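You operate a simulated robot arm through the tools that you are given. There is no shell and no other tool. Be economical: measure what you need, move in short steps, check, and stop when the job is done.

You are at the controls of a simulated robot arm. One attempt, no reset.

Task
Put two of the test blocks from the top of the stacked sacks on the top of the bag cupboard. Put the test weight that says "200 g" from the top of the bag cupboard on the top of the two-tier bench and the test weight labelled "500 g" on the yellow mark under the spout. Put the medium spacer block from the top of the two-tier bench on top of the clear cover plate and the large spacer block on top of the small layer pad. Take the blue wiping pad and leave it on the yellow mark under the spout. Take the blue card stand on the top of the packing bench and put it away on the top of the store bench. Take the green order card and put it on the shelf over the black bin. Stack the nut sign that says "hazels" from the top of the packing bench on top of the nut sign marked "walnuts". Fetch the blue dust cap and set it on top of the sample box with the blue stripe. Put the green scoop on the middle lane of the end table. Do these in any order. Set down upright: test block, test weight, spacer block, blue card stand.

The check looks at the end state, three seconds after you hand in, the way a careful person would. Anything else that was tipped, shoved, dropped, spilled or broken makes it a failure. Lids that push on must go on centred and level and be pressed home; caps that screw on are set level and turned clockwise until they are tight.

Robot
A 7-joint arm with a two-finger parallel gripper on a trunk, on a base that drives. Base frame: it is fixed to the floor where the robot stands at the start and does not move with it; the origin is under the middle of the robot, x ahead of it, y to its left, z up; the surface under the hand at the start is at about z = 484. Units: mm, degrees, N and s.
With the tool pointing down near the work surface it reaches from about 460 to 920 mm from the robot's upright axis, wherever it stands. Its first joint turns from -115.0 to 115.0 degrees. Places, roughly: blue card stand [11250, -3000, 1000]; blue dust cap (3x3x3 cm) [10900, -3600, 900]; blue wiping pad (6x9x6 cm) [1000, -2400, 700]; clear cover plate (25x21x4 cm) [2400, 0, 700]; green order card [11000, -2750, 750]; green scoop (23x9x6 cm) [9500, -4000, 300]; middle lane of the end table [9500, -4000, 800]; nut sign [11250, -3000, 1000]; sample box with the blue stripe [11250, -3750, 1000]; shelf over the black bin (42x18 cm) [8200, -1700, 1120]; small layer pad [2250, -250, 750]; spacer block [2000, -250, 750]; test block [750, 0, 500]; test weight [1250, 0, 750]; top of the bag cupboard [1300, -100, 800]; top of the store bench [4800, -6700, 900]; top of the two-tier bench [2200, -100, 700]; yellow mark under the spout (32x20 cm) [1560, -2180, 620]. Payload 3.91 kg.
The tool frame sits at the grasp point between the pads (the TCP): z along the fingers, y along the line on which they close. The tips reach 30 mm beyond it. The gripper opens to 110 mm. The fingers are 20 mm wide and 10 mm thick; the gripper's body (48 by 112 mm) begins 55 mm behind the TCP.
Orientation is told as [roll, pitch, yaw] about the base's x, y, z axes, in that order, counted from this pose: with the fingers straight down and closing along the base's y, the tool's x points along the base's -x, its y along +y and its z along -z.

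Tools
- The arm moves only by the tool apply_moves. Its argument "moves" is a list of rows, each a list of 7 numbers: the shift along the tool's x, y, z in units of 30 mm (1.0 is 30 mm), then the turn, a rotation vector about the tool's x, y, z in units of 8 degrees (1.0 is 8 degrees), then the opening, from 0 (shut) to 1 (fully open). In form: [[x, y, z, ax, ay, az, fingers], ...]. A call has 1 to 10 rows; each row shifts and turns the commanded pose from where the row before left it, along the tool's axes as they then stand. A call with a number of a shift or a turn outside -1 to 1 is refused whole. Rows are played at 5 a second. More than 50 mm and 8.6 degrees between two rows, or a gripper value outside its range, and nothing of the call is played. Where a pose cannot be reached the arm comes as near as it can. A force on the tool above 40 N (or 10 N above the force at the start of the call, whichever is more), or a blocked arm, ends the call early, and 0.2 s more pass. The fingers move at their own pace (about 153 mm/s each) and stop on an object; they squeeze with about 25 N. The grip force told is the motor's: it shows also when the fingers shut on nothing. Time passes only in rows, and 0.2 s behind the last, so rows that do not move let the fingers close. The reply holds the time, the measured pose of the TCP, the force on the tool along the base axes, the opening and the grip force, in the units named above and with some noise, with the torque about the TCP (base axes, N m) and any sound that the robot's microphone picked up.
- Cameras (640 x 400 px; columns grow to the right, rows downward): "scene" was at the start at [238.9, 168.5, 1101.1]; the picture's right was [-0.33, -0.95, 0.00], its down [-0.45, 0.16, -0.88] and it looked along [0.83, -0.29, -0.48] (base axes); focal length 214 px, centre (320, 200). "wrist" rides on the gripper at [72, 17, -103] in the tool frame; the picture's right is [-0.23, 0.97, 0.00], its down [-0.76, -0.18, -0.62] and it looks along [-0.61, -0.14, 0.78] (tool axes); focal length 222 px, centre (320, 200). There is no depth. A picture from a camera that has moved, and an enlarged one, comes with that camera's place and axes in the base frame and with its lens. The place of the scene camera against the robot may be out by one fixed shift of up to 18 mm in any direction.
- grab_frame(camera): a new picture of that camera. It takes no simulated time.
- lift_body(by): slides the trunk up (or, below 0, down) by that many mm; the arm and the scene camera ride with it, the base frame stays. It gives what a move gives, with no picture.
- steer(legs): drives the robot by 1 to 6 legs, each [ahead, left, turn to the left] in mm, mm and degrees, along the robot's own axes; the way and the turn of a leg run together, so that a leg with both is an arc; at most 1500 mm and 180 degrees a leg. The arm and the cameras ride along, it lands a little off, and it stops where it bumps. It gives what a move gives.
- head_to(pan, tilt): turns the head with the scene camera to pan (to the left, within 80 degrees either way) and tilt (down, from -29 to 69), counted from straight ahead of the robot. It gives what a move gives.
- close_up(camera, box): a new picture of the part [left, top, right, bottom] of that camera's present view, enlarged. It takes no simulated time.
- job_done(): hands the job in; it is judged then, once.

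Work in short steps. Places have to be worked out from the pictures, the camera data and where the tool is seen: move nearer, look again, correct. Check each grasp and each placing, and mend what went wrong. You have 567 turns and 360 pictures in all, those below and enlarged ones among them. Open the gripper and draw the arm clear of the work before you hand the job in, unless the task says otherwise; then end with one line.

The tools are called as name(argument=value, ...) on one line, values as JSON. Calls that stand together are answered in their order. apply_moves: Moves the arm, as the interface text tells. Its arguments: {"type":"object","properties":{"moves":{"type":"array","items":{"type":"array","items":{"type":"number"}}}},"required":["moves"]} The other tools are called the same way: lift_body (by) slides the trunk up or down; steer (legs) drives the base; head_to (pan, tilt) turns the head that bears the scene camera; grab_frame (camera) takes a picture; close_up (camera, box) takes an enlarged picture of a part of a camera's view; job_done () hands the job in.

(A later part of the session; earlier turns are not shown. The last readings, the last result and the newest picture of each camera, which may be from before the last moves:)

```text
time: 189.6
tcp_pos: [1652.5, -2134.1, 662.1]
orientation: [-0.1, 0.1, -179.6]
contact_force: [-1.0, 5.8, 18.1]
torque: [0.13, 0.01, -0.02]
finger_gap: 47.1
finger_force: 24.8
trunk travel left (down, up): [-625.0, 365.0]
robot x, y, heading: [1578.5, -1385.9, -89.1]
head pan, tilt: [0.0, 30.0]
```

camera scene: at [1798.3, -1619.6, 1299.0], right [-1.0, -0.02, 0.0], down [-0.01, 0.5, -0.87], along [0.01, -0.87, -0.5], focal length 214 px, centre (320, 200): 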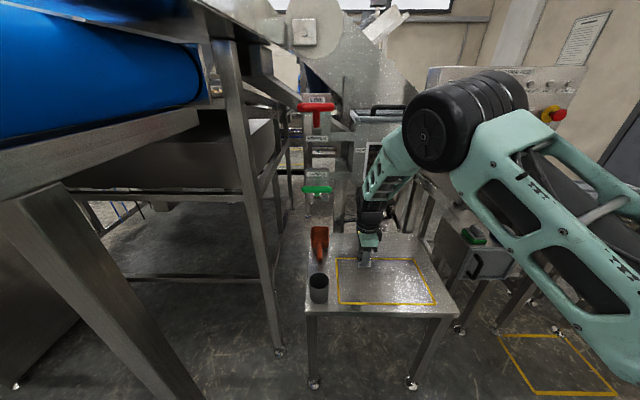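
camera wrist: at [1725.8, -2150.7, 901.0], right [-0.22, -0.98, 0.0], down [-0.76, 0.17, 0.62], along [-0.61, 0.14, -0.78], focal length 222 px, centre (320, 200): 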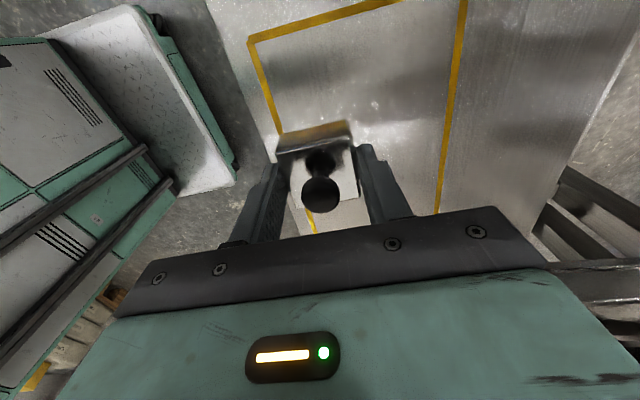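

Contact (table z≈621). Ease, open, rise.

apply_moves(moves=[[0, 0, -0.1, 0, 0, 0, 0], [0, 0, 0, 0, 0, 0, 0.62], [0, 0, 0, 0, 0, 0, 0.62], [0, 0, -0.5, 0, 0, 0, 0.62], [0, 0, -1, 0, 0, 0, 0.62], [0, 0, -1, 0, 0, 0, 0.62], [0, 0, -1, 0, 0, 0, 0.62], [0, 0, -1, 0, 0, 0, 0.62], [0, 0, -1, 0, 0, 0, 0.62], [0, 0, -1, 0, 0, 0, 0.62]])

apply_moves(moves=[[0, -0.3, -1, 0, 0, 0, 0.8], [0, -0.3, -1, 0, 0, 0, 0.8], [0, -0.3, -1, 0, 0, 0, 0.8], [0, -0.3, -1, 0, 0, 0, 0.8], [0, -0.3, -1, 0, 0, 0, 0.8], [0, -0.3, -1, 0, 0, 0, 0.8]])

close_up(camera="scene", box=[290, 210, 530, 330])

```text
time: 191.8
tcp_pos: [1652.7, -2134.4, 857.8]
orientation: [-0.3, 0.0, -179.5]
contact_force: [-0.2, -0.4, 0.2]
torque: [0.0, 0.02, 0.02]
finger_gap: 68.1
finger_force: 0.0
trunk travel left (down, up): [-625.0, 365.0]
robot x, y, heading: [1577.6, -1382.1, -88.9]
head pan, tilt: [0.0, 30.0]
```

```text
time: 193.2
tcp_pos: [1651.4, -2083.0, 1036.7]
orientation: [-0.2, -0.1, -179.5]
contact_force: [-0.5, 0.0, 0.2]
torque: [0.0, 0.02, 0.01]
finger_gap: 88.1
finger_force: 0.0
trunk travel left (down, up): [-625.0, 365.0]
robot x, y, heading: [1579.0, -1384.3, -89.3]
head pan, tilt: [0.0, 30.0]
```

```text
2.67 times, centred on (410, 270) of scene
camera zoom: at [1798.4, -1619.9, 1298.9], right [-1.0, -0.02, 0.0], down [-0.01, 0.5, -0.87], along [0.01, -0.87, -0.5], focal length 572 px, centre (80, 13)
```

zoom: 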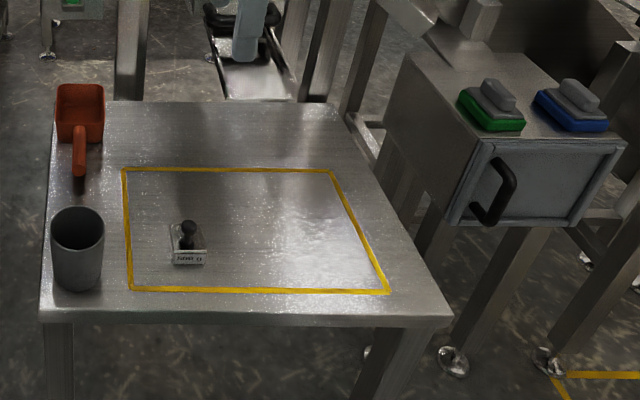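

500 g is on the mark. The blue pad is at about (1017,−2350,712). I retract the hand a bit and drive toward it.

apply_moves(moves=[[0, -1, 0, 0, 0, 0, 0.8], [0, -1, 0, 0, 0, 0, 0.8], [0, -1, 0, 0, 0, 0, 0.8], [0, -1, 0, 0, 0, 0, 0.8], [0, -1, 0, 0, 0, 0, 0.8]])

steer(legs=[[0, -520, -1], [200, 0, 0]])

grab_frame(camera="scene")

grab_frame(camera="wrist")

```text
time: 194.4
tcp_pos: [1652.8, -1931.5, 1038.6]
orientation: [-0.3, 0.0, -179.4]
contact_force: [0.2, 0.3, -0.1]
torque: [0.0, 0.01, 0.0]
finger_gap: 88.1
finger_force: 0.0
trunk travel left (down, up): [-625.0, 365.0]
robot x, y, heading: [1579.4, -1381.8, -89.4]
head pan, tilt: [0.0, 30.0]
```

```text
time: 198.7
tcp_pos: [1125.0, -2138.9, 1037.3]
orientation: [-0.3, -0.1, -179.5]
contact_force: [0.7, -0.6, -0.5]
torque: [0.01, 0.01, -0.01]
finger_gap: 88.0
finger_force: 0.1
trunk travel left (down, up): [-625.0, 365.0]
robot x, y, heading: [1051.0, -1590.6, -89.1]
head pan, tilt: [0.0, 30.0]
```

```text
262 pictures are left
camera scene: at [1270.9, -1826.6, 1299.0], right [-1.0, -0.01, 0.0], down [-0.01, 0.5, -0.87], along [0.01, -0.87, -0.5], focal length 214 px, centre (320, 200)
```

scene: 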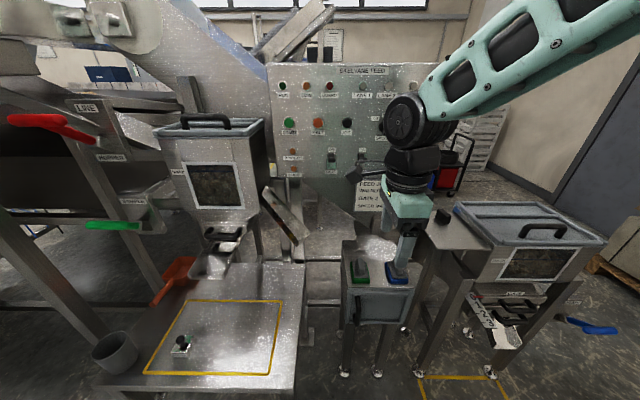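

```text
261 pictures are left
camera wrist: at [1197.3, -2155.7, 1141.4], right [-0.22, -0.98, 0.0], down [-0.76, 0.17, 0.62], along [-0.61, 0.14, -0.78], focal length 222 px, centre (320, 200)
```

wrist: 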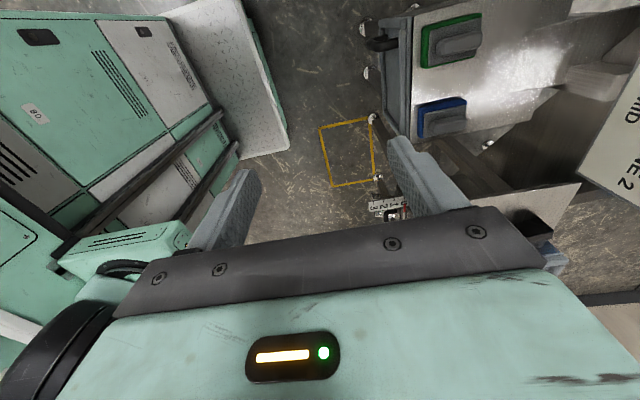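

Pad: centre ≈(1001,−2357), 65×92, long side along y. The sheet/panel may overhang the cabinet, so I take a closer look before going in.

close_up(camera="scene", box=[260, 50, 460, 350])

close_up(camera="wrist", box=[360, 0, 640, 280])

```text
1.33 times, centred on (360, 200) of scene
camera zoom: at [1270.9, -1826.6, 1299.0], right [-1.0, -0.01, 0.0], down [-0.01, 0.5, -0.87], along [0.01, -0.87, -0.5], focal length 286 px, centre (267, 200)
```

zoom: 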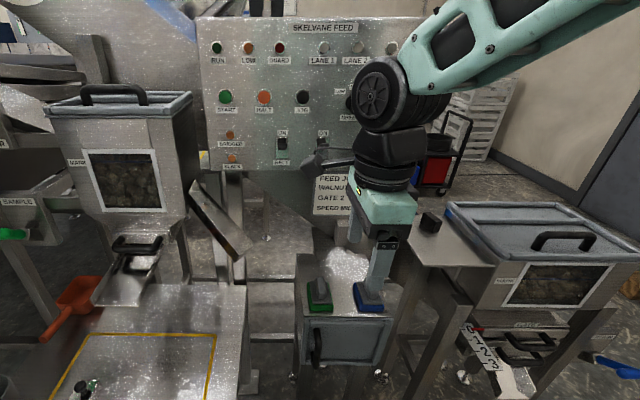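

```text
1.43 times, centred on (500, 140) of wrist
camera zoom: at [1197.3, -2155.7, 1141.4], right [-0.22, -0.98, 0.0], down [-0.76, 0.17, 0.62], along [-0.61, 0.14, -0.78], focal length 317 px, centre (63, 286)
```

zoom: 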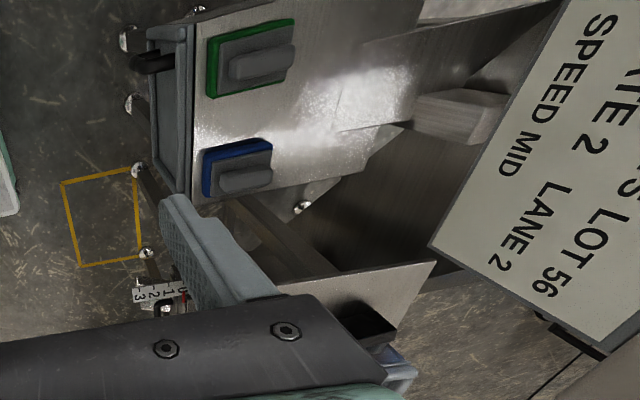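

The sheet/panel plane is at y≈−2431, just beyond the pad, so I'll grip the pad's front-middle with yaw −90 (camera on the near side). First rotate, then approach to (1001,−2300).

apply_moves(moves=[[0, 0, 0, 0, 0, -1, 0.8], [0, 0, 0, 0, 0, -1, 0.8], [0, 0, 0, 0, 0, -1, 0.8], [0, 0, 0, 0, 0, -1, 0.8], [0, 0, 0, 0, 0, -1, 0.8], [0, 0, 0, 0, 0, -1, 0.8], [0, 0, 0, 0, 0, -1, 0.8], [0, 0, 0, 0, 0, -1, 0.8], [0, 0, 0, 0, 0, -1, 0.8], [0, 0, 0, 0, 0, -1, 0.8]])

apply_moves(moves=[[0, 0, 0, 0, 0, -1, 0.8], [0, 0, 0, 0, 0, -0.3, 0.8], [-0.9, -0.75, 0.3, 0, 0, 0, 0.8], [-0.9, -0.75, 0.3, 0, 0, 0, 0.8], [-0.9, -0.75, 0.3, 0, 0, 0, 0.8], [-0.9, -0.75, 0.3, 0, 0, 0, 0.8], [-0.9, -0.75, 0.3, 0, 0, 0, 0.8], [-0.5, -0.38, 0.5, 0, 0, 0, 0.8]])

grab_frame(camera="wrist")

grab_frame(camera="scene")

```text
time: 200.9
tcp_pos: [1125.4, -2138.9, 1038.3]
orientation: [0.0, 0.3, -99.4]
contact_force: [0.0, -0.3, 0.4]
torque: [0.0, 0.0, -0.02]
finger_gap: 87.9
finger_force: 0.1
trunk travel left (down, up): [-625.0, 365.0]
robot x, y, heading: [1051.7, -1588.5, -89.2]
head pan, tilt: [0.0, 30.0]
```

```text
time: 202.7
tcp_pos: [1002.1, -2289.6, 977.8]
orientation: [0.1, 0.1, -89.2]
contact_force: [0.4, 0.5, -0.2]
torque: [0.03, -0.02, 0.02]
finger_gap: 88.0
finger_force: 0.1
trunk travel left (down, up): [-625.0, 365.0]
robot x, y, heading: [1052.6, -1588.8, -89.0]
head pan, tilt: [0.0, 30.0]
```

```text
258 pictures are left
camera wrist: at [1017.9, -2218.2, 1081.5], right [0.98, -0.21, 0.0], down [-0.17, -0.77, 0.62], along [-0.13, -0.61, -0.78], focal length 222 px, centre (320, 200)
```

wrist: 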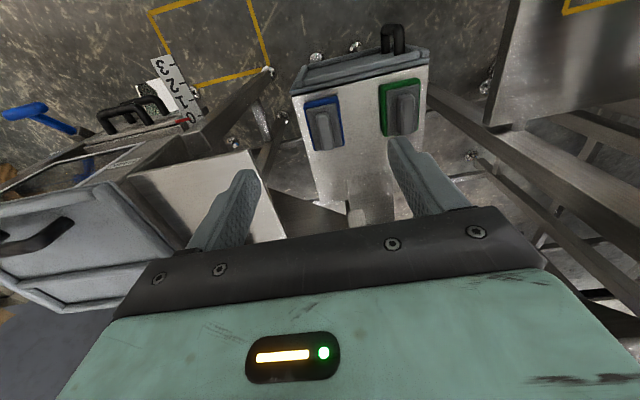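

```text
257 pictures are left
camera scene: at [1271.0, -1826.3, 1299.0], right [-1.0, -0.01, 0.0], down [-0.01, 0.5, -0.87], along [0.01, -0.87, -0.5], focal length 214 px, centre (320, 200)
```

scene: 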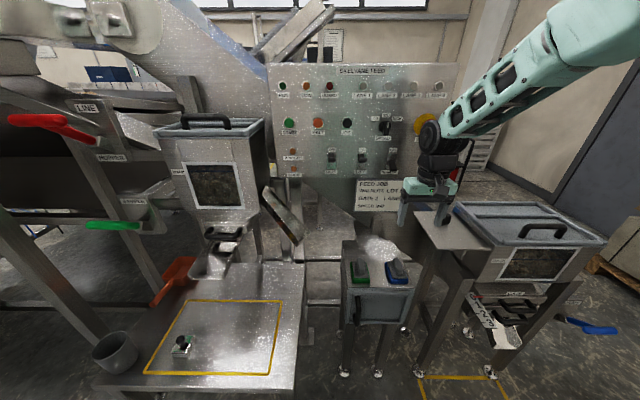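

Pad centre ≈(998,−2360), tilted about 5°. I move to (999,−2343), rotate 5° clockwise and go down to z≈800 for a look.

apply_moves(moves=[[-0.6, -0.03, 1, 0, 0, 0.65, 0.85], [-0.6, -0.03, 1, 0, 0, 0, 0.85], [-0.6, -0.03, 1, 0, 0, 0, 0.85], [0, 0, 1, 0, 0, 0, 0.85], [0, 0, 1, 0, 0, 0, 0.85], [0, 0, 0.9, 0, 0, 0, 0.85]])

grab_frame(camera="wrist")

close_up(camera="scene", box=[330, 150, 480, 300])

```text
time: 204.1
tcp_pos: [995.7, -2345.4, 799.4]
orientation: [0.0, 0.3, -94.3]
contact_force: [-0.4, -0.3, 0.3]
torque: [0.02, -0.02, 0.02]
finger_gap: 93.4
finger_force: 0.0
trunk travel left (down, up): [-625.0, 365.0]
robot x, y, heading: [1050.2, -1589.5, -89.2]
head pan, tilt: [0.0, 30.0]
```

```text
256 pictures are left
camera wrist: at [1018.3, -2275.8, 903.8], right [0.95, -0.3, 0.0], down [-0.24, -0.75, 0.62], along [-0.19, -0.59, -0.78], focal length 222 px, centre (320, 200)
```

wrist: 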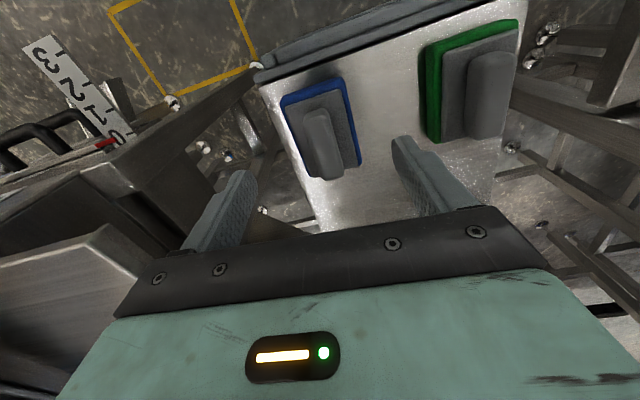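

```text
2.67 times, centred on (405, 225) of scene
camera zoom: at [1270.9, -1826.4, 1299.1], right [-1.0, -0.01, 0.0], down [-0.01, 0.5, -0.87], along [0.01, -0.87, -0.5], focal length 572 px, centre (93, 133)
```

zoom: 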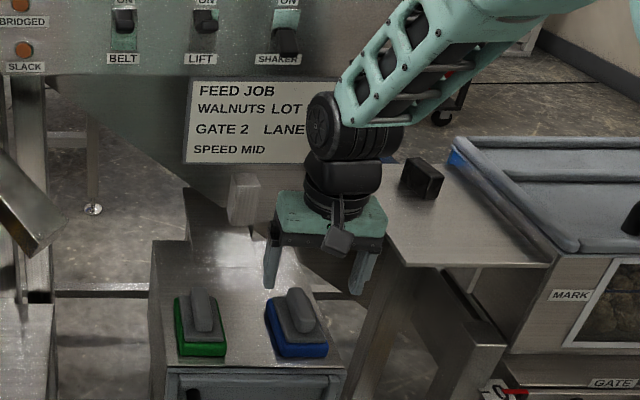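

The pad is axis-aligned (x 969–1025, centre y −2360). I realign yaw to −90 and descend in steps around its base.

apply_moves(moves=[[-0.2, 0.03, 1, 0, 0, -0.5, 0.85], [0, 0, 1, 0, 0, 0, 0.85], [0, 0, 0.4, 0, 0, 0, 0.85], [0, 0, 0.13, 0, 0, 0, 0.85]])

grab_frame(camera="wrist")

close_up(camera="scene", box=[340, 190, 440, 290])

```text
time: 205.1
tcp_pos: [1000.1, -2348.8, 723.1]
orientation: [0.0, 0.2, -90.3]
contact_force: [-0.4, -0.1, -0.3]
torque: [-0.01, 0.0, 0.02]
finger_gap: 93.8
finger_force: 0.1
trunk travel left (down, up): [-625.0, 365.0]
robot x, y, heading: [1053.6, -1592.2, -89.1]
head pan, tilt: [0.0, 30.0]
```

```text
254 pictures are left
camera wrist: at [1016.8, -2277.7, 827.9], right [0.97, -0.23, 0.0], down [-0.18, -0.76, 0.62], along [-0.14, -0.6, -0.78], focal length 222 px, centre (320, 200)
```

wrist: 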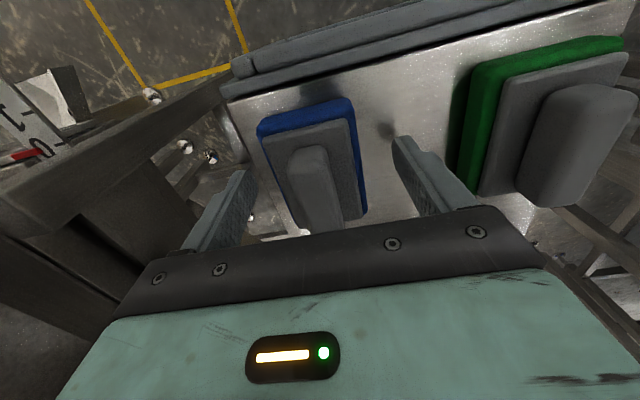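

```text
4.00 times, centred on (390, 240) of scene
camera zoom: at [1270.9, -1826.6, 1299.0], right [-1.0, -0.01, 0.0], down [-0.01, 0.5, -0.87], along [0.01, -0.87, -0.5], focal length 858 px, centre (40, 40)
```

zoom: 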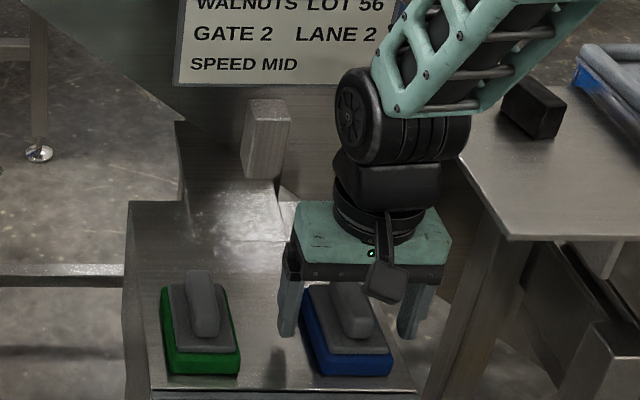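

Straddling the pad. Descend gently 4 mm at a time.

apply_moves(moves=[[0, 0, 0.13, 0, 0, 0, 0.85], [0, 0, 0.13, 0, 0, 0, 0.85], [0, 0, 0.13, 0, 0, 0, 0.85], [0, 0, 0.13, 0, 0, 0, 0.85]])

close_up(camera="scene", box=[340, 190, 440, 290])

```text
time: 206.1
tcp_pos: [998.4, -2348.5, 710.6]
orientation: [0.0, 0.1, -90.3]
contact_force: [0.3, 6.5, 20.9]
torque: [0.13, 0.9, -0.21]
finger_gap: 93.3
finger_force: 0.0
trunk travel left (down, up): [-625.0, 365.0]
robot x, y, heading: [1051.8, -1589.9, -89.3]
head pan, tilt: [0.0, 30.0]
```

```text
4.00 times, centred on (390, 240) of scene
camera zoom: at [1271.0, -1825.5, 1299.7], right [-1.0, -0.01, 0.0], down [-0.01, 0.5, -0.87], along [0.01, -0.87, -0.5], focal length 858 px, centre (40, 40)
```

zoom: 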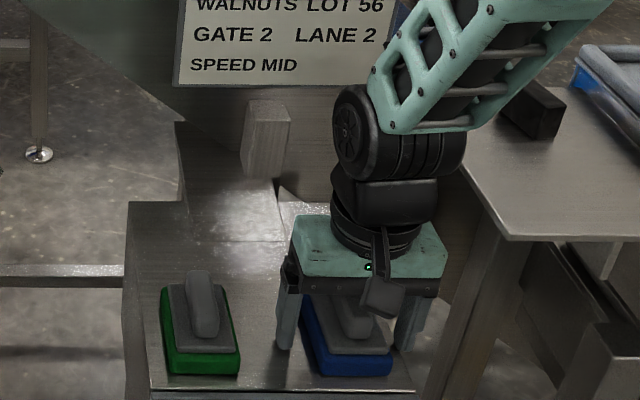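

Fingertips touched the surface (z≈681). Back up 6 mm and close.

apply_moves(moves=[[0, 0, -0.25, 0, 0, 0, 0.85], [0, 0, 0, 0, 0, 0, 0], [0, 0, 0, 0, 0, 0, 0], [0, 0, 0, 0, 0, 0, 0]])

grab_frame(camera="wrist")

```text
time: 207.1
tcp_pos: [997.9, -2350.1, 714.8]
orientation: [0.0, 0.2, -90.3]
contact_force: [0.1, -0.1, -1.2]
torque: [0.03, 0.0, 0.01]
finger_gap: 59.1
finger_force: 25.2
trunk travel left (down, up): [-625.0, 365.0]
robot x, y, heading: [1049.5, -1591.6, -89.2]
head pan, tilt: [0.0, 30.0]
```

```text
251 pictures are left
camera wrist: at [1015.3, -2278.1, 819.6], right [0.97, -0.23, 0.0], down [-0.18, -0.76, 0.62], along [-0.14, -0.6, -0.78], focal length 222 px, centre (320, 200)
```

wrist: 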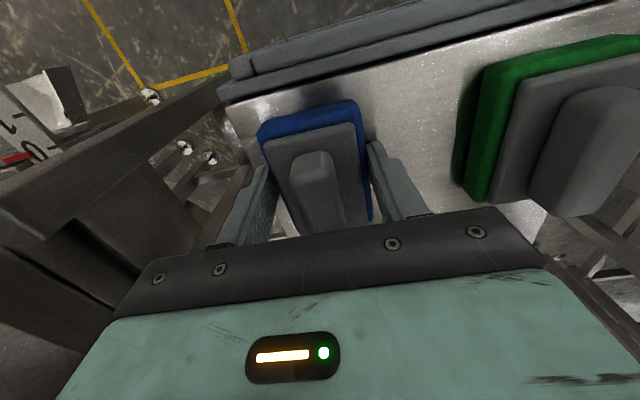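

Gripped. Lift straight up, then retract north.

apply_moves(moves=[[0, 0, -1, 0, 0, 0, 0], [0, 0, -1, 0, 0, 0, 0], [0, 0, -1, 0, 0, 0, 0], [0, 0, -1, 0, 0, 0, 0], [0.5, 0, -1, 0, 0, 0, 0], [1, 0, -1, 0, 0, 0, 0], [1, 0, -1, 0, 0, 0, 0], [1, 0, -1, 0, 0, 0, 0], [1, 0, -1, 0, 0, 0, 0], [1, 0, 0, 0, 0, 0, 0]])

grab_frame(camera="wrist")

```text
time: 209.3
tcp_pos: [1000.3, -2183.0, 984.9]
orientation: [0.0, 0.3, -90.3]
contact_force: [-0.2, 0.2, -1.3]
torque: [0.03, 0.03, 0.0]
finger_gap: 59.2
finger_force: 25.4
trunk travel left (down, up): [-625.0, 365.0]
robot x, y, heading: [1053.2, -1591.4, -89.3]
head pan, tilt: [0.0, 30.0]
```

```text
250 pictures are left
camera wrist: at [1018.5, -2112.1, 1088.7], right [0.97, -0.23, 0.0], down [-0.18, -0.76, 0.62], along [-0.14, -0.6, -0.78], focal length 222 px, centre (320, 200)
```

wrist: 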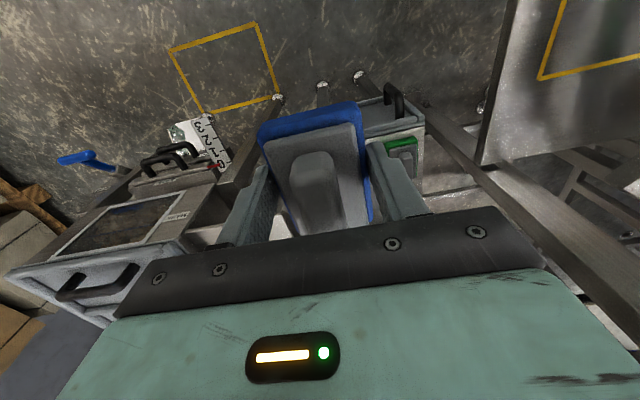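

Drive back toward the spout table.

steer(legs=[[-200, 0, 0], [0, 450, 0]])

grab_frame(camera="wrist")

grab_frame(camera="scene")

```text
time: 213.1
tcp_pos: [1443.7, -1984.0, 984.9]
orientation: [0.0, 0.3, -90.6]
contact_force: [0.3, -0.8, -0.7]
torque: [0.04, -0.02, 0.02]
finger_gap: 59.1
finger_force: 25.0
trunk travel left (down, up): [-625.0, 365.0]
robot x, y, heading: [1494.0, -1389.7, -89.6]
head pan, tilt: [0.0, 30.0]
```

```text
249 pictures are left
camera wrist: at [1460.2, -1912.5, 1088.8], right [0.97, -0.24, 0.0], down [-0.19, -0.76, 0.62], along [-0.15, -0.6, -0.78], focal length 222 px, centre (320, 200)
```

wrist: 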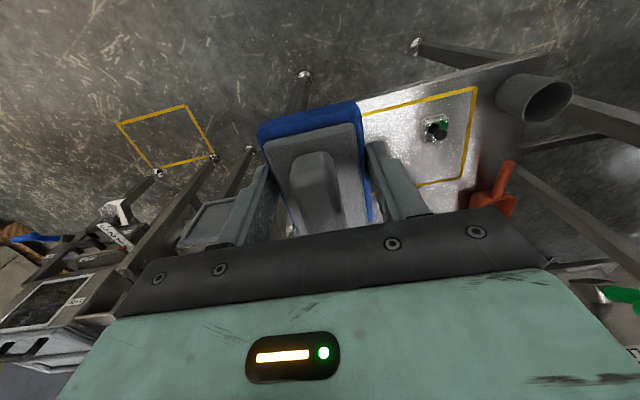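

```text
248 pictures are left
camera scene: at [1713.8, -1628.1, 1299.0], right [-1.0, -0.01, 0.0], down [-0.01, 0.5, -0.87], along [0.01, -0.87, -0.5], focal length 214 px, centre (320, 200)
```

scene: 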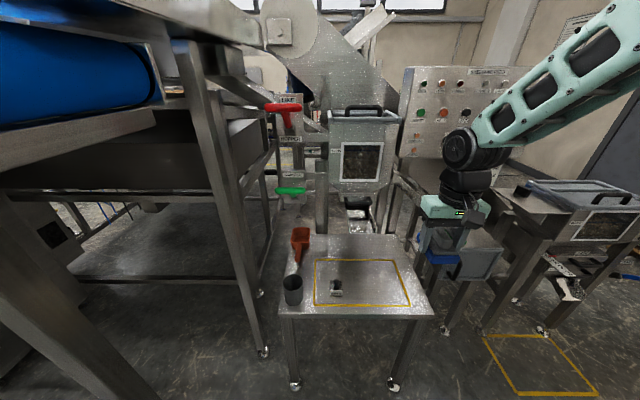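

Move over (1490,−2140) and descend toward the mark.

apply_moves(moves=[[-0.87, 0.26, 0.5, 0, 0, 0, 0], [-0.87, 0.26, 0.5, 0, 0, 0, 0], [-0.87, 0.26, 0.5, 0, 0, 0, 0], [-0.87, 0.26, 0.5, 0, 0, 0, 0], [-0.87, 0.26, 1, 0, 0, 0, 0], [-0.87, 0.26, 1, 0, 0, 0, 0], [0, 0, 1, 0, 0, 0, 0], [0, 0, 1, 0, 0, 0, 0], [0, 0, 1, 0, 0, 0, 0], [0, 0, 1, 0, 0, 0, 0]])

close_up(camera="scene", box=[280, 180, 460, 320])

grab_frame(camera="wrist")

```text
time: 215.3
tcp_pos: [1488.0, -2138.6, 744.7]
orientation: [0.1, 0.2, -90.6]
contact_force: [0.4, 0.0, 0.5]
torque: [0.01, -0.01, 0.0]
finger_gap: 58.9
finger_force: 25.2
trunk travel left (down, up): [-625.0, 365.0]
robot x, y, heading: [1492.0, -1394.3, -89.4]
head pan, tilt: [0.0, 30.0]
```

```text
2.86 times, centred on (370, 250) of scene
camera zoom: at [1713.7, -1627.9, 1299.1], right [-1.0, -0.01, 0.0], down [-0.01, 0.5, -0.87], along [0.01, -0.87, -0.5], focal length 613 px, centre (177, 57)
```

zoom: 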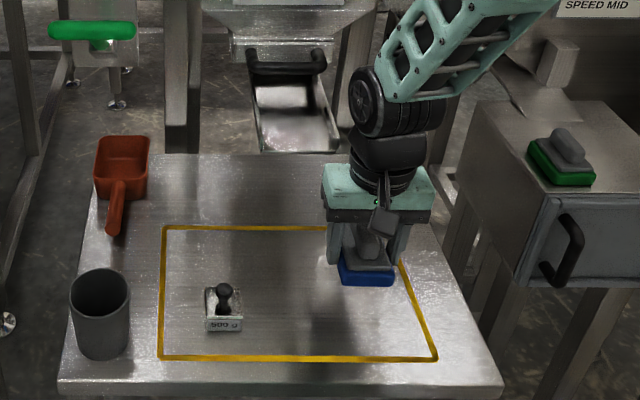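

```text
246 pictures are left
camera wrist: at [1504.8, -2067.0, 849.5], right [0.97, -0.24, 0.0], down [-0.19, -0.76, 0.62], along [-0.15, -0.6, -0.78], focal length 222 px, centre (320, 200)
```

wrist: 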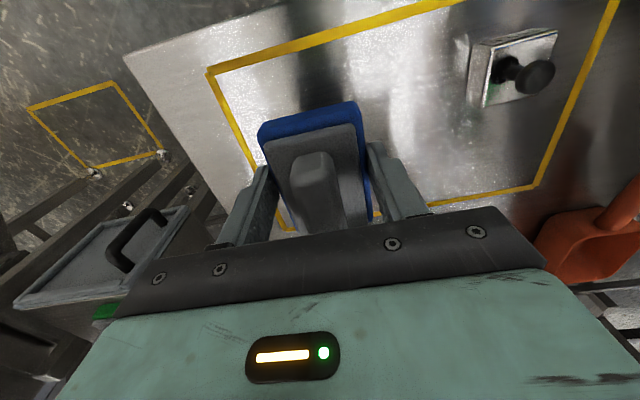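

Inside the mark. Lower to contact near z≈656.

apply_moves(moves=[[0, 0, 1, 0, 0, 0, 0], [0, 0, 1, 0, 0, 0, 0], [0, 0, 0.5, 0, 0, 0, 0], [0, 0, 0.13, 0, 0, 0, 0], [0, 0, 0.13, 0, 0, 0, 0]])

apply_moves(moves=[[0, 0, 0.1, 0, 0, 0, 0], [0, 0, 0.1, 0, 0, 0, 0]])

```text
time: 216.5
tcp_pos: [1489.0, -2138.8, 662.3]
orientation: [0.0, 0.1, -90.7]
contact_force: [-0.4, -0.7, -0.6]
torque: [0.01, 0.0, 0.0]
finger_gap: 59.3
finger_force: 24.7
trunk travel left (down, up): [-625.0, 365.0]
robot x, y, heading: [1492.4, -1393.3, -89.4]
head pan, tilt: [0.0, 30.0]
```

```text
time: 217.1
tcp_pos: [1489.6, -2139.4, 657.9]
orientation: [0.0, 0.1, -90.6]
contact_force: [-0.4, 0.4, -0.7]
torque: [0.03, 0.01, -0.05]
finger_gap: 59.2
finger_force: 24.9
trunk travel left (down, up): [-625.0, 365.0]
robot x, y, heading: [1496.2, -1393.4, -89.3]
head pan, tilt: [0.0, 30.0]
```

apply_moves(moves=[[0, 0, 0.1, 0, 0, 0, 0], [0, 0, 0.1, 0, 0, 0, 0]])

```text
time: 217.7
tcp_pos: [1488.9, -2139.5, 650.7]
orientation: [0.2, 0.0, -90.6]
contact_force: [-0.9, 2.8, 18.8]
torque: [0.07, 0.06, 0.01]
finger_gap: 59.4
finger_force: 25.0
trunk travel left (down, up): [-625.0, 365.0]
robot x, y, heading: [1497.7, -1392.6, -89.2]
head pan, tilt: [0.0, 30.0]
```

Contact. Ease, open, rise and check.

apply_moves(moves=[[0, 0, -0.1, 0, 0, 0, 0], [0, 0, 0, 0, 0, 0, 0.7], [0, 0, 0, 0, 0, 0, 0.7], [0, 0, -0.5, 0, 0, 0, 0.7], [0, 0, -1, 0, 0, 0, 0.7], [0, 0, -1, 0, 0, 0, 0.7], [0, 0, -1, 0, 0, 0, 0.7], [0, 0, -1, 0, 0, 0, 0.7], [0, 0, -1, 0, 0, 0, 0.7], [0, 0, -1, 0, 0, 0, 0.7]])

apply_moves(moves=[[0.7, 0, -1, 0, 0, 0, 0.7], [0.7, 0, -1, 0, 0, 0, 0.7], [0.7, 0, -1, 0, 0, 0, 0.7], [0.7, 0, -1, 0, 0, 0, 0.7], [0.7, 0, -1, 0, 0, 0, 0.7], [0.7, 0, -1, 0, 0, 0, 0.7], [0.7, 0, -1, 0, 0, 0, 0.7]])

close_up(camera="scene", box=[280, 180, 460, 320])

```text
time: 219.9
tcp_pos: [1486.0, -2139.1, 846.2]
orientation: [0.0, 0.3, -90.7]
contact_force: [-0.7, 0.2, 0.0]
torque: [-0.01, -0.02, 0.04]
finger_gap: 77.1
finger_force: 0.0
trunk travel left (down, up): [-625.0, 365.0]
robot x, y, heading: [1492.6, -1390.4, -89.6]
head pan, tilt: [0.0, 30.0]
```

```text
time: 221.5
tcp_pos: [1485.7, -1993.9, 1057.2]
orientation: [0.0, 0.3, -90.6]
contact_force: [0.1, -0.6, -0.6]
torque: [0.0, 0.02, 0.03]
finger_gap: 76.8
finger_force: 0.0
trunk travel left (down, up): [-625.0, 365.0]
robot x, y, heading: [1495.5, -1390.0, -89.4]
head pan, tilt: [0.0, 30.0]
```

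```text
2.86 times, centred on (370, 250) of scene
camera zoom: at [1713.8, -1628.5, 1298.8], right [-1.0, -0.01, 0.0], down [-0.01, 0.5, -0.87], along [0.01, -0.87, -0.5], focal length 613 px, centre (177, 57)
```

zoom: 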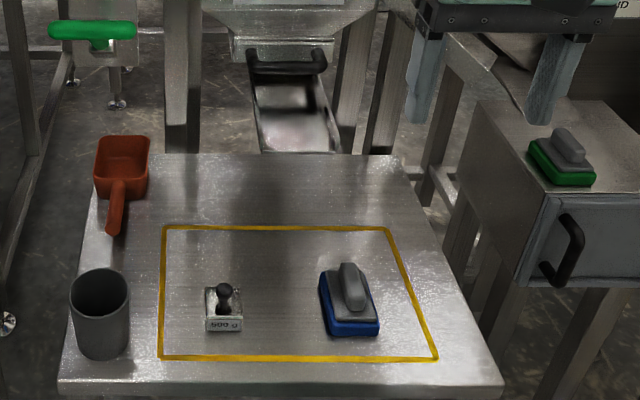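

All cupboard/bench/spout tasks are done. Now toward the far area: back off, turn to heading 0 and look down the aisle.

steer(legs=[[-350, 0, 0], [0, 0, 89.5]])

head_to(pan=0, tilt=10)

grab_frame(camera="scene")

head_to(pan=-45, tilt=15)

grab_frame(camera="scene")

```text
time: 227.6
tcp_pos: [2093.9, -1057.1, 1057.8]
orientation: [0.1, 0.3, -1.3]
contact_force: [0.1, -0.2, 0.1]
torque: [0.0, 0.0, 0.04]
finger_gap: 77.0
finger_force: 0.0
trunk travel left (down, up): [-625.0, 365.0]
robot x, y, heading: [1493.6, -1039.4, -0.2]
head pan, tilt: [0.0, 30.0]
```

```text
time: 228.4
tcp_pos: [2093.8, -1056.9, 1057.7]
orientation: [0.0, 0.1, -1.3]
contact_force: [0.1, 0.5, -1.3]
torque: [-0.01, 0.0, 0.02]
finger_gap: 77.1
finger_force: 0.1
trunk travel left (down, up): [-625.0, 365.0]
robot x, y, heading: [1490.6, -1038.8, 0.2]
head pan, tilt: [0.0, 10.0]
```

```text
244 pictures are left
camera scene: at [1737.2, -841.6, 1331.3], right [0.0, -1.0, 0.0], down [-0.17, 0.0, -0.98], along [0.98, 0.0, -0.17], focal length 214 px, centre (320, 200)
```

scene: 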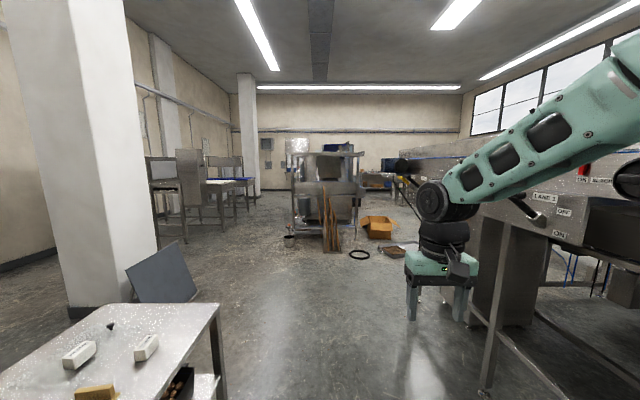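

```text
time: 229.6
tcp_pos: [2093.4, -1056.1, 1057.3]
orientation: [0.0, 0.3, -1.3]
contact_force: [0.0, 0.1, 0.3]
torque: [0.05, 0.0, -0.02]
finger_gap: 77.2
finger_force: 0.1
trunk travel left (down, up): [-625.0, 365.0]
robot x, y, heading: [1490.5, -1042.4, -0.2]
head pan, tilt: [-45.0, 15.0]
```

```text
243 pictures are left
camera scene: at [1710.1, -907.5, 1323.2], right [-0.71, -0.71, 0.0], down [-0.18, 0.18, -0.97], along [0.68, -0.68, -0.26], focal length 214 px, centre (320, 200)
```

scene: 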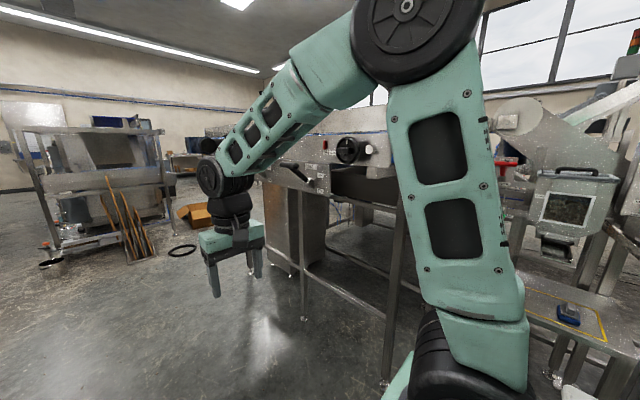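

The aisle ahead is open up to a rack at x≈5300. I drive ahead 2.2 m and look again.

steer(legs=[[1100, 0, 0], [1100, 0, 0]])

head_to(pan=20, tilt=12)

grab_frame(camera="scene")

head_to(pan=-40, tilt=15)

grab_frame(camera="scene")

```text
time: 240.6
tcp_pos: [4328.4, -1025.3, 1056.8]
orientation: [0.0, 0.2, 0.8]
contact_force: [-0.2, 0.6, 0.3]
torque: [0.01, 0.0, -0.04]
finger_gap: 76.9
finger_force: 0.0
trunk travel left (down, up): [-625.0, 365.0]
robot x, y, heading: [3725.7, -1030.7, 1.8]
head pan, tilt: [-45.0, 15.0]
```

```text
time: 241.9
tcp_pos: [4330.1, -1024.9, 1058.5]
orientation: [0.0, 0.2, 0.8]
contact_force: [0.4, 0.0, -0.1]
torque: [0.04, 0.0, 0.03]
finger_gap: 76.8
finger_force: 0.0
trunk travel left (down, up): [-625.0, 365.0]
robot x, y, heading: [3727.6, -1030.2, 2.1]
head pan, tilt: [20.0, 12.0]
```

```text
242 pictures are left
camera scene: at [3958.4, -792.7, 1328.1], right [0.37, -0.93, 0.0], down [-0.19, -0.08, -0.98], along [0.91, 0.37, -0.21], focal length 214 px, centre (320, 200)
```

scene: 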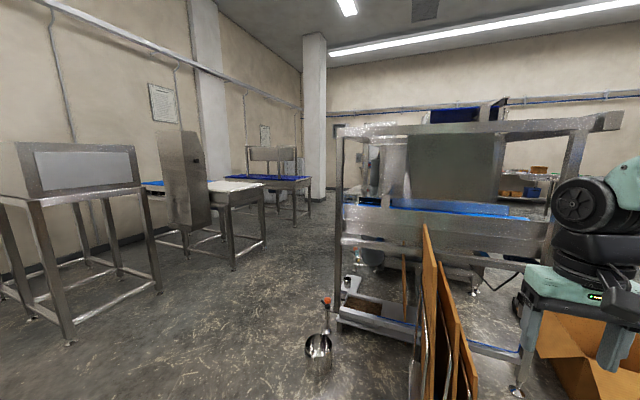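

```text
time: 243.2
tcp_pos: [4329.6, -1025.4, 1058.0]
orientation: [0.0, 0.1, 0.9]
contact_force: [0.0, -0.2, -0.6]
torque: [-0.02, 0.01, -0.01]
finger_gap: 76.9
finger_force: 0.1
trunk travel left (down, up): [-625.0, 365.0]
robot x, y, heading: [3728.4, -1031.4, 1.8]
head pan, tilt: [-40.0, 15.0]
```

```text
241 pictures are left
camera scene: at [3945.5, -885.1, 1323.2], right [-0.62, -0.79, 0.0], down [-0.2, 0.16, -0.97], along [0.76, -0.59, -0.26], focal length 214 px, centre (320, 200)
```

scene: 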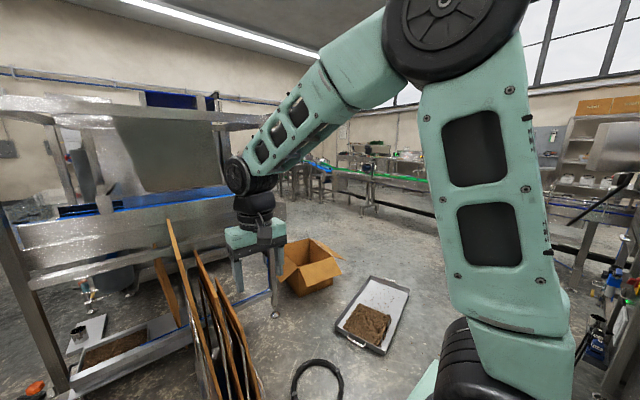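

The arm blocks the right view. I turn the base to about −80° and look left-of-centre to scan the space to the south-east.

steer(legs=[[-150, 0, 0], [0, 0, -85]])

head_to(pan=40, tilt=15)

grab_frame(camera="scene")

head_to(pan=0, tilt=15)

grab_frame(camera="scene")

```text
time: 247.5
tcp_pos: [3838.2, -1593.5, 1073.8]
orientation: [0.2, -1.8, -65.8]
contact_force: [1.1, -0.5, -0.3]
torque: [-0.03, 0.0, -0.01]
finger_gap: 77.0
finger_force: 0.1
trunk travel left (down, up): [-625.0, 365.0]
robot x, y, heading: [3596.4, -1049.0, -66.2]
head pan, tilt: [-40.0, 15.0]
stopped in leg 2: the robot was blocked; the commanded pose is now the measured one
```

```text
time: 249.0
tcp_pos: [3837.9, -1595.5, 1073.3]
orientation: [0.1, -1.8, -66.0]
contact_force: [0.5, 0.7, -0.7]
torque: [-0.05, -0.01, 0.01]
finger_gap: 76.9
finger_force: 0.1
trunk travel left (down, up): [-625.0, 365.0]
robot x, y, heading: [3593.5, -1052.6, -66.4]
head pan, tilt: [40.0, 15.0]
```

```text
240 pictures are left
camera scene: at [3941.6, -1136.6, 1322.5], right [-0.44, -0.9, 0.01], down [-0.24, 0.11, -0.97], along [0.86, -0.43, -0.26], focal length 214 px, centre (320, 200)
```

scene: 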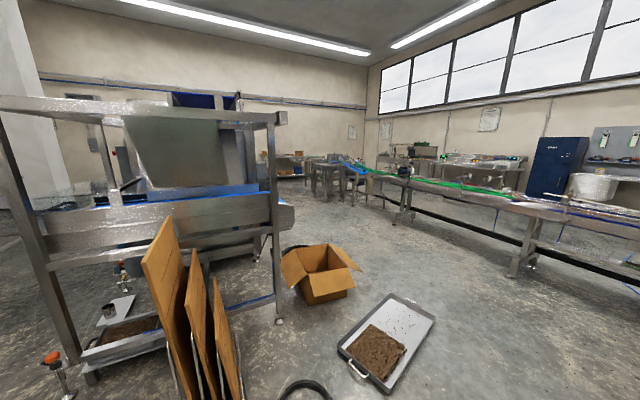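

```text
time: 250.1
tcp_pos: [3837.3, -1595.2, 1073.8]
orientation: [-0.1, -1.7, -66.1]
contact_force: [0.3, -0.8, 0.5]
torque: [0.0, 0.02, 0.0]
finger_gap: 77.3
finger_force: 0.1
trunk travel left (down, up): [-625.0, 365.0]
robot x, y, heading: [3593.7, -1050.8, -66.5]
head pan, tilt: [0.0, 15.0]
```

```text
239 pictures are left
camera scene: at [3895.3, -1180.6, 1323.4], right [-0.92, -0.4, 0.01], down [-0.11, 0.23, -0.97], along [0.39, -0.89, -0.25], focal length 214 px, centre (320, 200)
```

scene: 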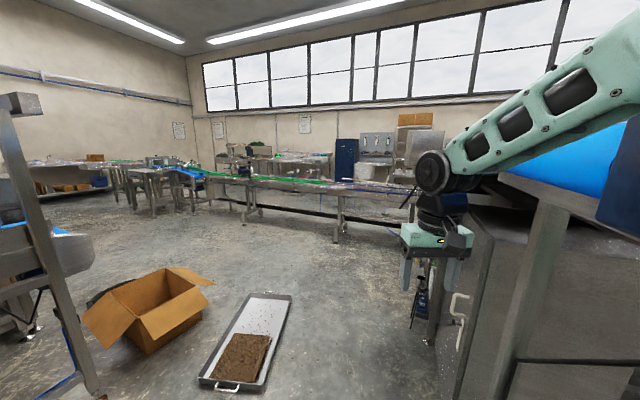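

The swing was stopped by the machine on the right side. I turn back a little, move clear into the open floor (x≈4180), then head south between that machine and the tray.

steer(legs=[[0, 0, 30], [534, 265, 0]])

grab_frame(camera="scene")

```text
time: 250.8
tcp_pos: [3841.6, -1593.5, 1075.4]
orientation: [0.4, -2.3, -65.4]
contact_force: [0.3, 0.5, 0.5]
torque: [-0.03, -0.02, 0.02]
finger_gap: 76.9
finger_force: 0.0
trunk travel left (down, up): [-625.0, 365.0]
robot x, y, heading: [3598.4, -1050.0, -65.9]
head pan, tilt: [0.0, 15.0]
stopped in leg 1: the robot was blocked; the commanded pose is now the measured one
```

```text
238 pictures are left
camera scene: at [3894.3, -1180.6, 1323.3], right [-0.91, -0.41, 0.0], down [-0.11, 0.23, -0.97], along [0.39, -0.88, -0.25], focal length 214 px, centre (320, 200)
```

scene: 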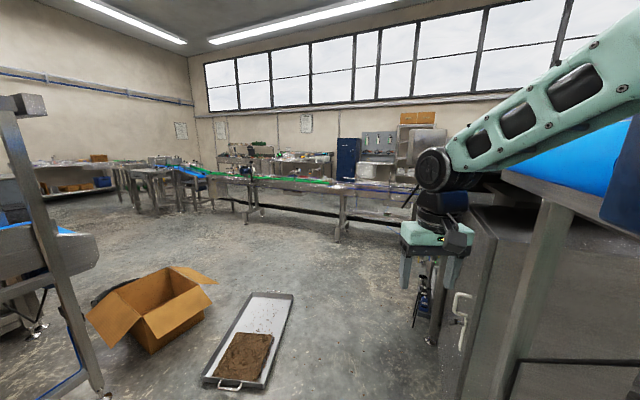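

Still blocked. I look down around the robot to find the contact.

head_to(pan=0, tilt=65)

grab_frame(camera="scene")

head_to(pan=80, tilt=50)

grab_frame(camera="scene")

head_to(pan=-80, tilt=40)

grab_frame(camera="scene")

grab_frame(camera="wrist")

```text
time: 252.0
tcp_pos: [3839.4, -1593.3, 1074.9]
orientation: [0.3, -2.0, -65.7]
contact_force: [0.0, 0.5, 0.2]
torque: [0.03, 0.02, 0.01]
finger_gap: 77.0
finger_force: 0.0
trunk travel left (down, up): [-625.0, 365.0]
robot x, y, heading: [3599.3, -1047.9, -65.8]
head pan, tilt: [0.0, 65.0]
```

```text
237 pictures are left
camera scene: at [3881.0, -1151.0, 1251.3], right [-0.91, -0.41, 0.01], down [-0.37, 0.82, -0.43], along [0.17, -0.39, -0.9], focal length 214 px, centre (320, 200)
```

scene: 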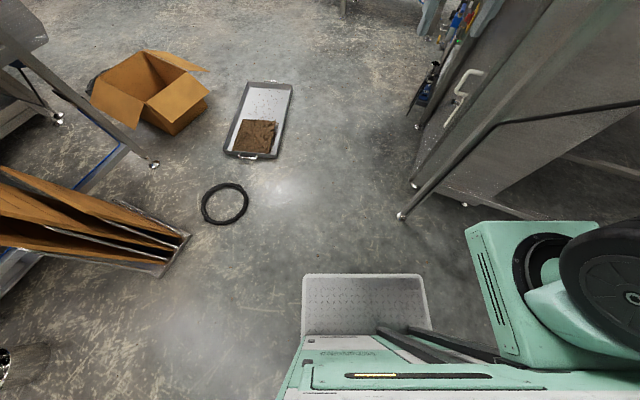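

```text
time: 253.5
tcp_pos: [3839.3, -1594.2, 1075.0]
orientation: [0.3, -2.1, -65.8]
contact_force: [0.0, -0.1, -0.6]
torque: [0.02, -0.02, -0.01]
finger_gap: 77.1
finger_force: 0.0
trunk travel left (down, up): [-625.0, 365.0]
robot x, y, heading: [3597.9, -1052.1, -65.8]
head pan, tilt: [80.0, 50.0]
```

```text
236 pictures are left
camera scene: at [3931.0, -1076.6, 1268.9], right [0.24, -0.97, 0.01], down [-0.75, -0.19, -0.64], along [0.62, 0.15, -0.77], focal length 214 px, centre (320, 200)
```

scene: 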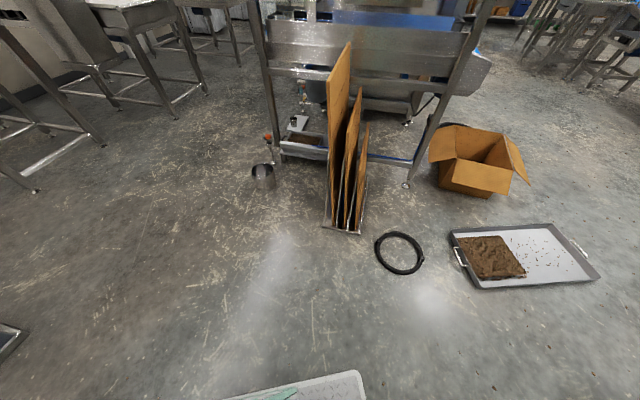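

```text
time: 255.9
tcp_pos: [3838.7, -1593.6, 1075.2]
orientation: [0.3, -2.0, -65.7]
contact_force: [0.3, -0.1, -0.1]
torque: [0.01, 0.02, -0.03]
finger_gap: 77.1
finger_force: 0.2
trunk travel left (down, up): [-625.0, 365.0]
robot x, y, heading: [3594.1, -1051.3, -65.8]
head pan, tilt: [-80.0, 40.0]
```

```text
235 pictures are left
camera scene: at [3785.7, -1142.8, 1284.0], right [-0.56, 0.83, 0.0], down [0.53, 0.35, -0.77], along [-0.64, -0.43, -0.64], focal length 214 px, centre (320, 200)
```

scene: 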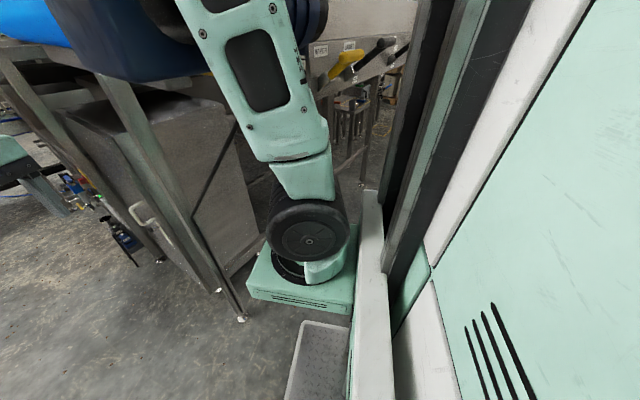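

```text
234 pictures are left
camera wrist: at [3822.3, -1519.2, 1175.9], right [0.98, 0.19, 0.01], down [0.14, -0.75, 0.65], along [0.14, -0.63, -0.76], focal length 222 px, centre (320, 200)
```

wrist: 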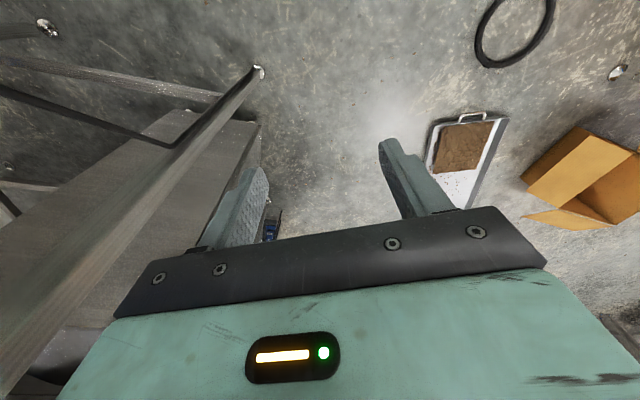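

The arm's elbow leans on the conveyor frame. I move the base sideways away from it.

steer(legs=[[0, 200, 0]])

```text
time: 257.5
tcp_pos: [4016.8, -1521.1, 1069.7]
orientation: [0.5, -1.5, -65.9]
contact_force: [0.5, -1.1, -1.7]
torque: [0.04, 0.0, -0.02]
finger_gap: 76.9
finger_force: 0.0
trunk travel left (down, up): [-625.0, 365.0]
robot x, y, heading: [3776.5, -969.6, -65.9]
head pan, tilt: [-80.0, 40.0]
```

Free. I turn back to heading 0, advance to x≈4090 and strafe south past the machine, with the hand high over tray and ring.

steer(legs=[[0, 0, 66], [310, 0, 0]])

head_to(pan=-75, tilt=30)

grab_frame(camera="scene")

```text
time: 262.5
tcp_pos: [4690.6, -996.8, 1070.2]
orientation: [0.6, -1.5, -1.1]
contact_force: [0.3, 0.7, -0.2]
torque: [0.02, 0.01, -0.01]
finger_gap: 76.9
finger_force: 0.1
trunk travel left (down, up): [-625.0, 365.0]
robot x, y, heading: [4090.1, -976.8, -1.3]
head pan, tilt: [-80.0, 40.0]
```

```text
time: 263.2
tcp_pos: [4690.7, -997.1, 1069.7]
orientation: [0.6, -1.5, -1.3]
contact_force: [0.1, 0.5, -0.5]
torque: [0.01, 0.0, -0.02]
finger_gap: 77.2
finger_force: 0.1
trunk travel left (down, up): [-625.0, 365.0]
robot x, y, heading: [4089.7, -975.1, -1.4]
head pan, tilt: [-75.0, 30.0]
```

```text
233 pictures are left
camera scene: at [4269.7, -870.0, 1298.9], right [-0.97, -0.24, 0.0], down [-0.12, 0.49, -0.87], along [0.2, -0.84, -0.5], focal length 214 px, centre (320, 200)
```

scene: 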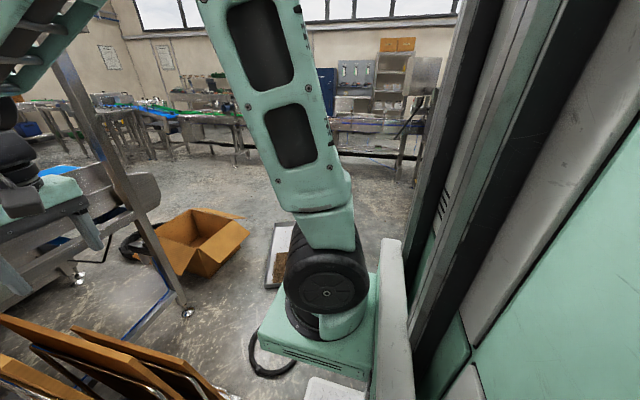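

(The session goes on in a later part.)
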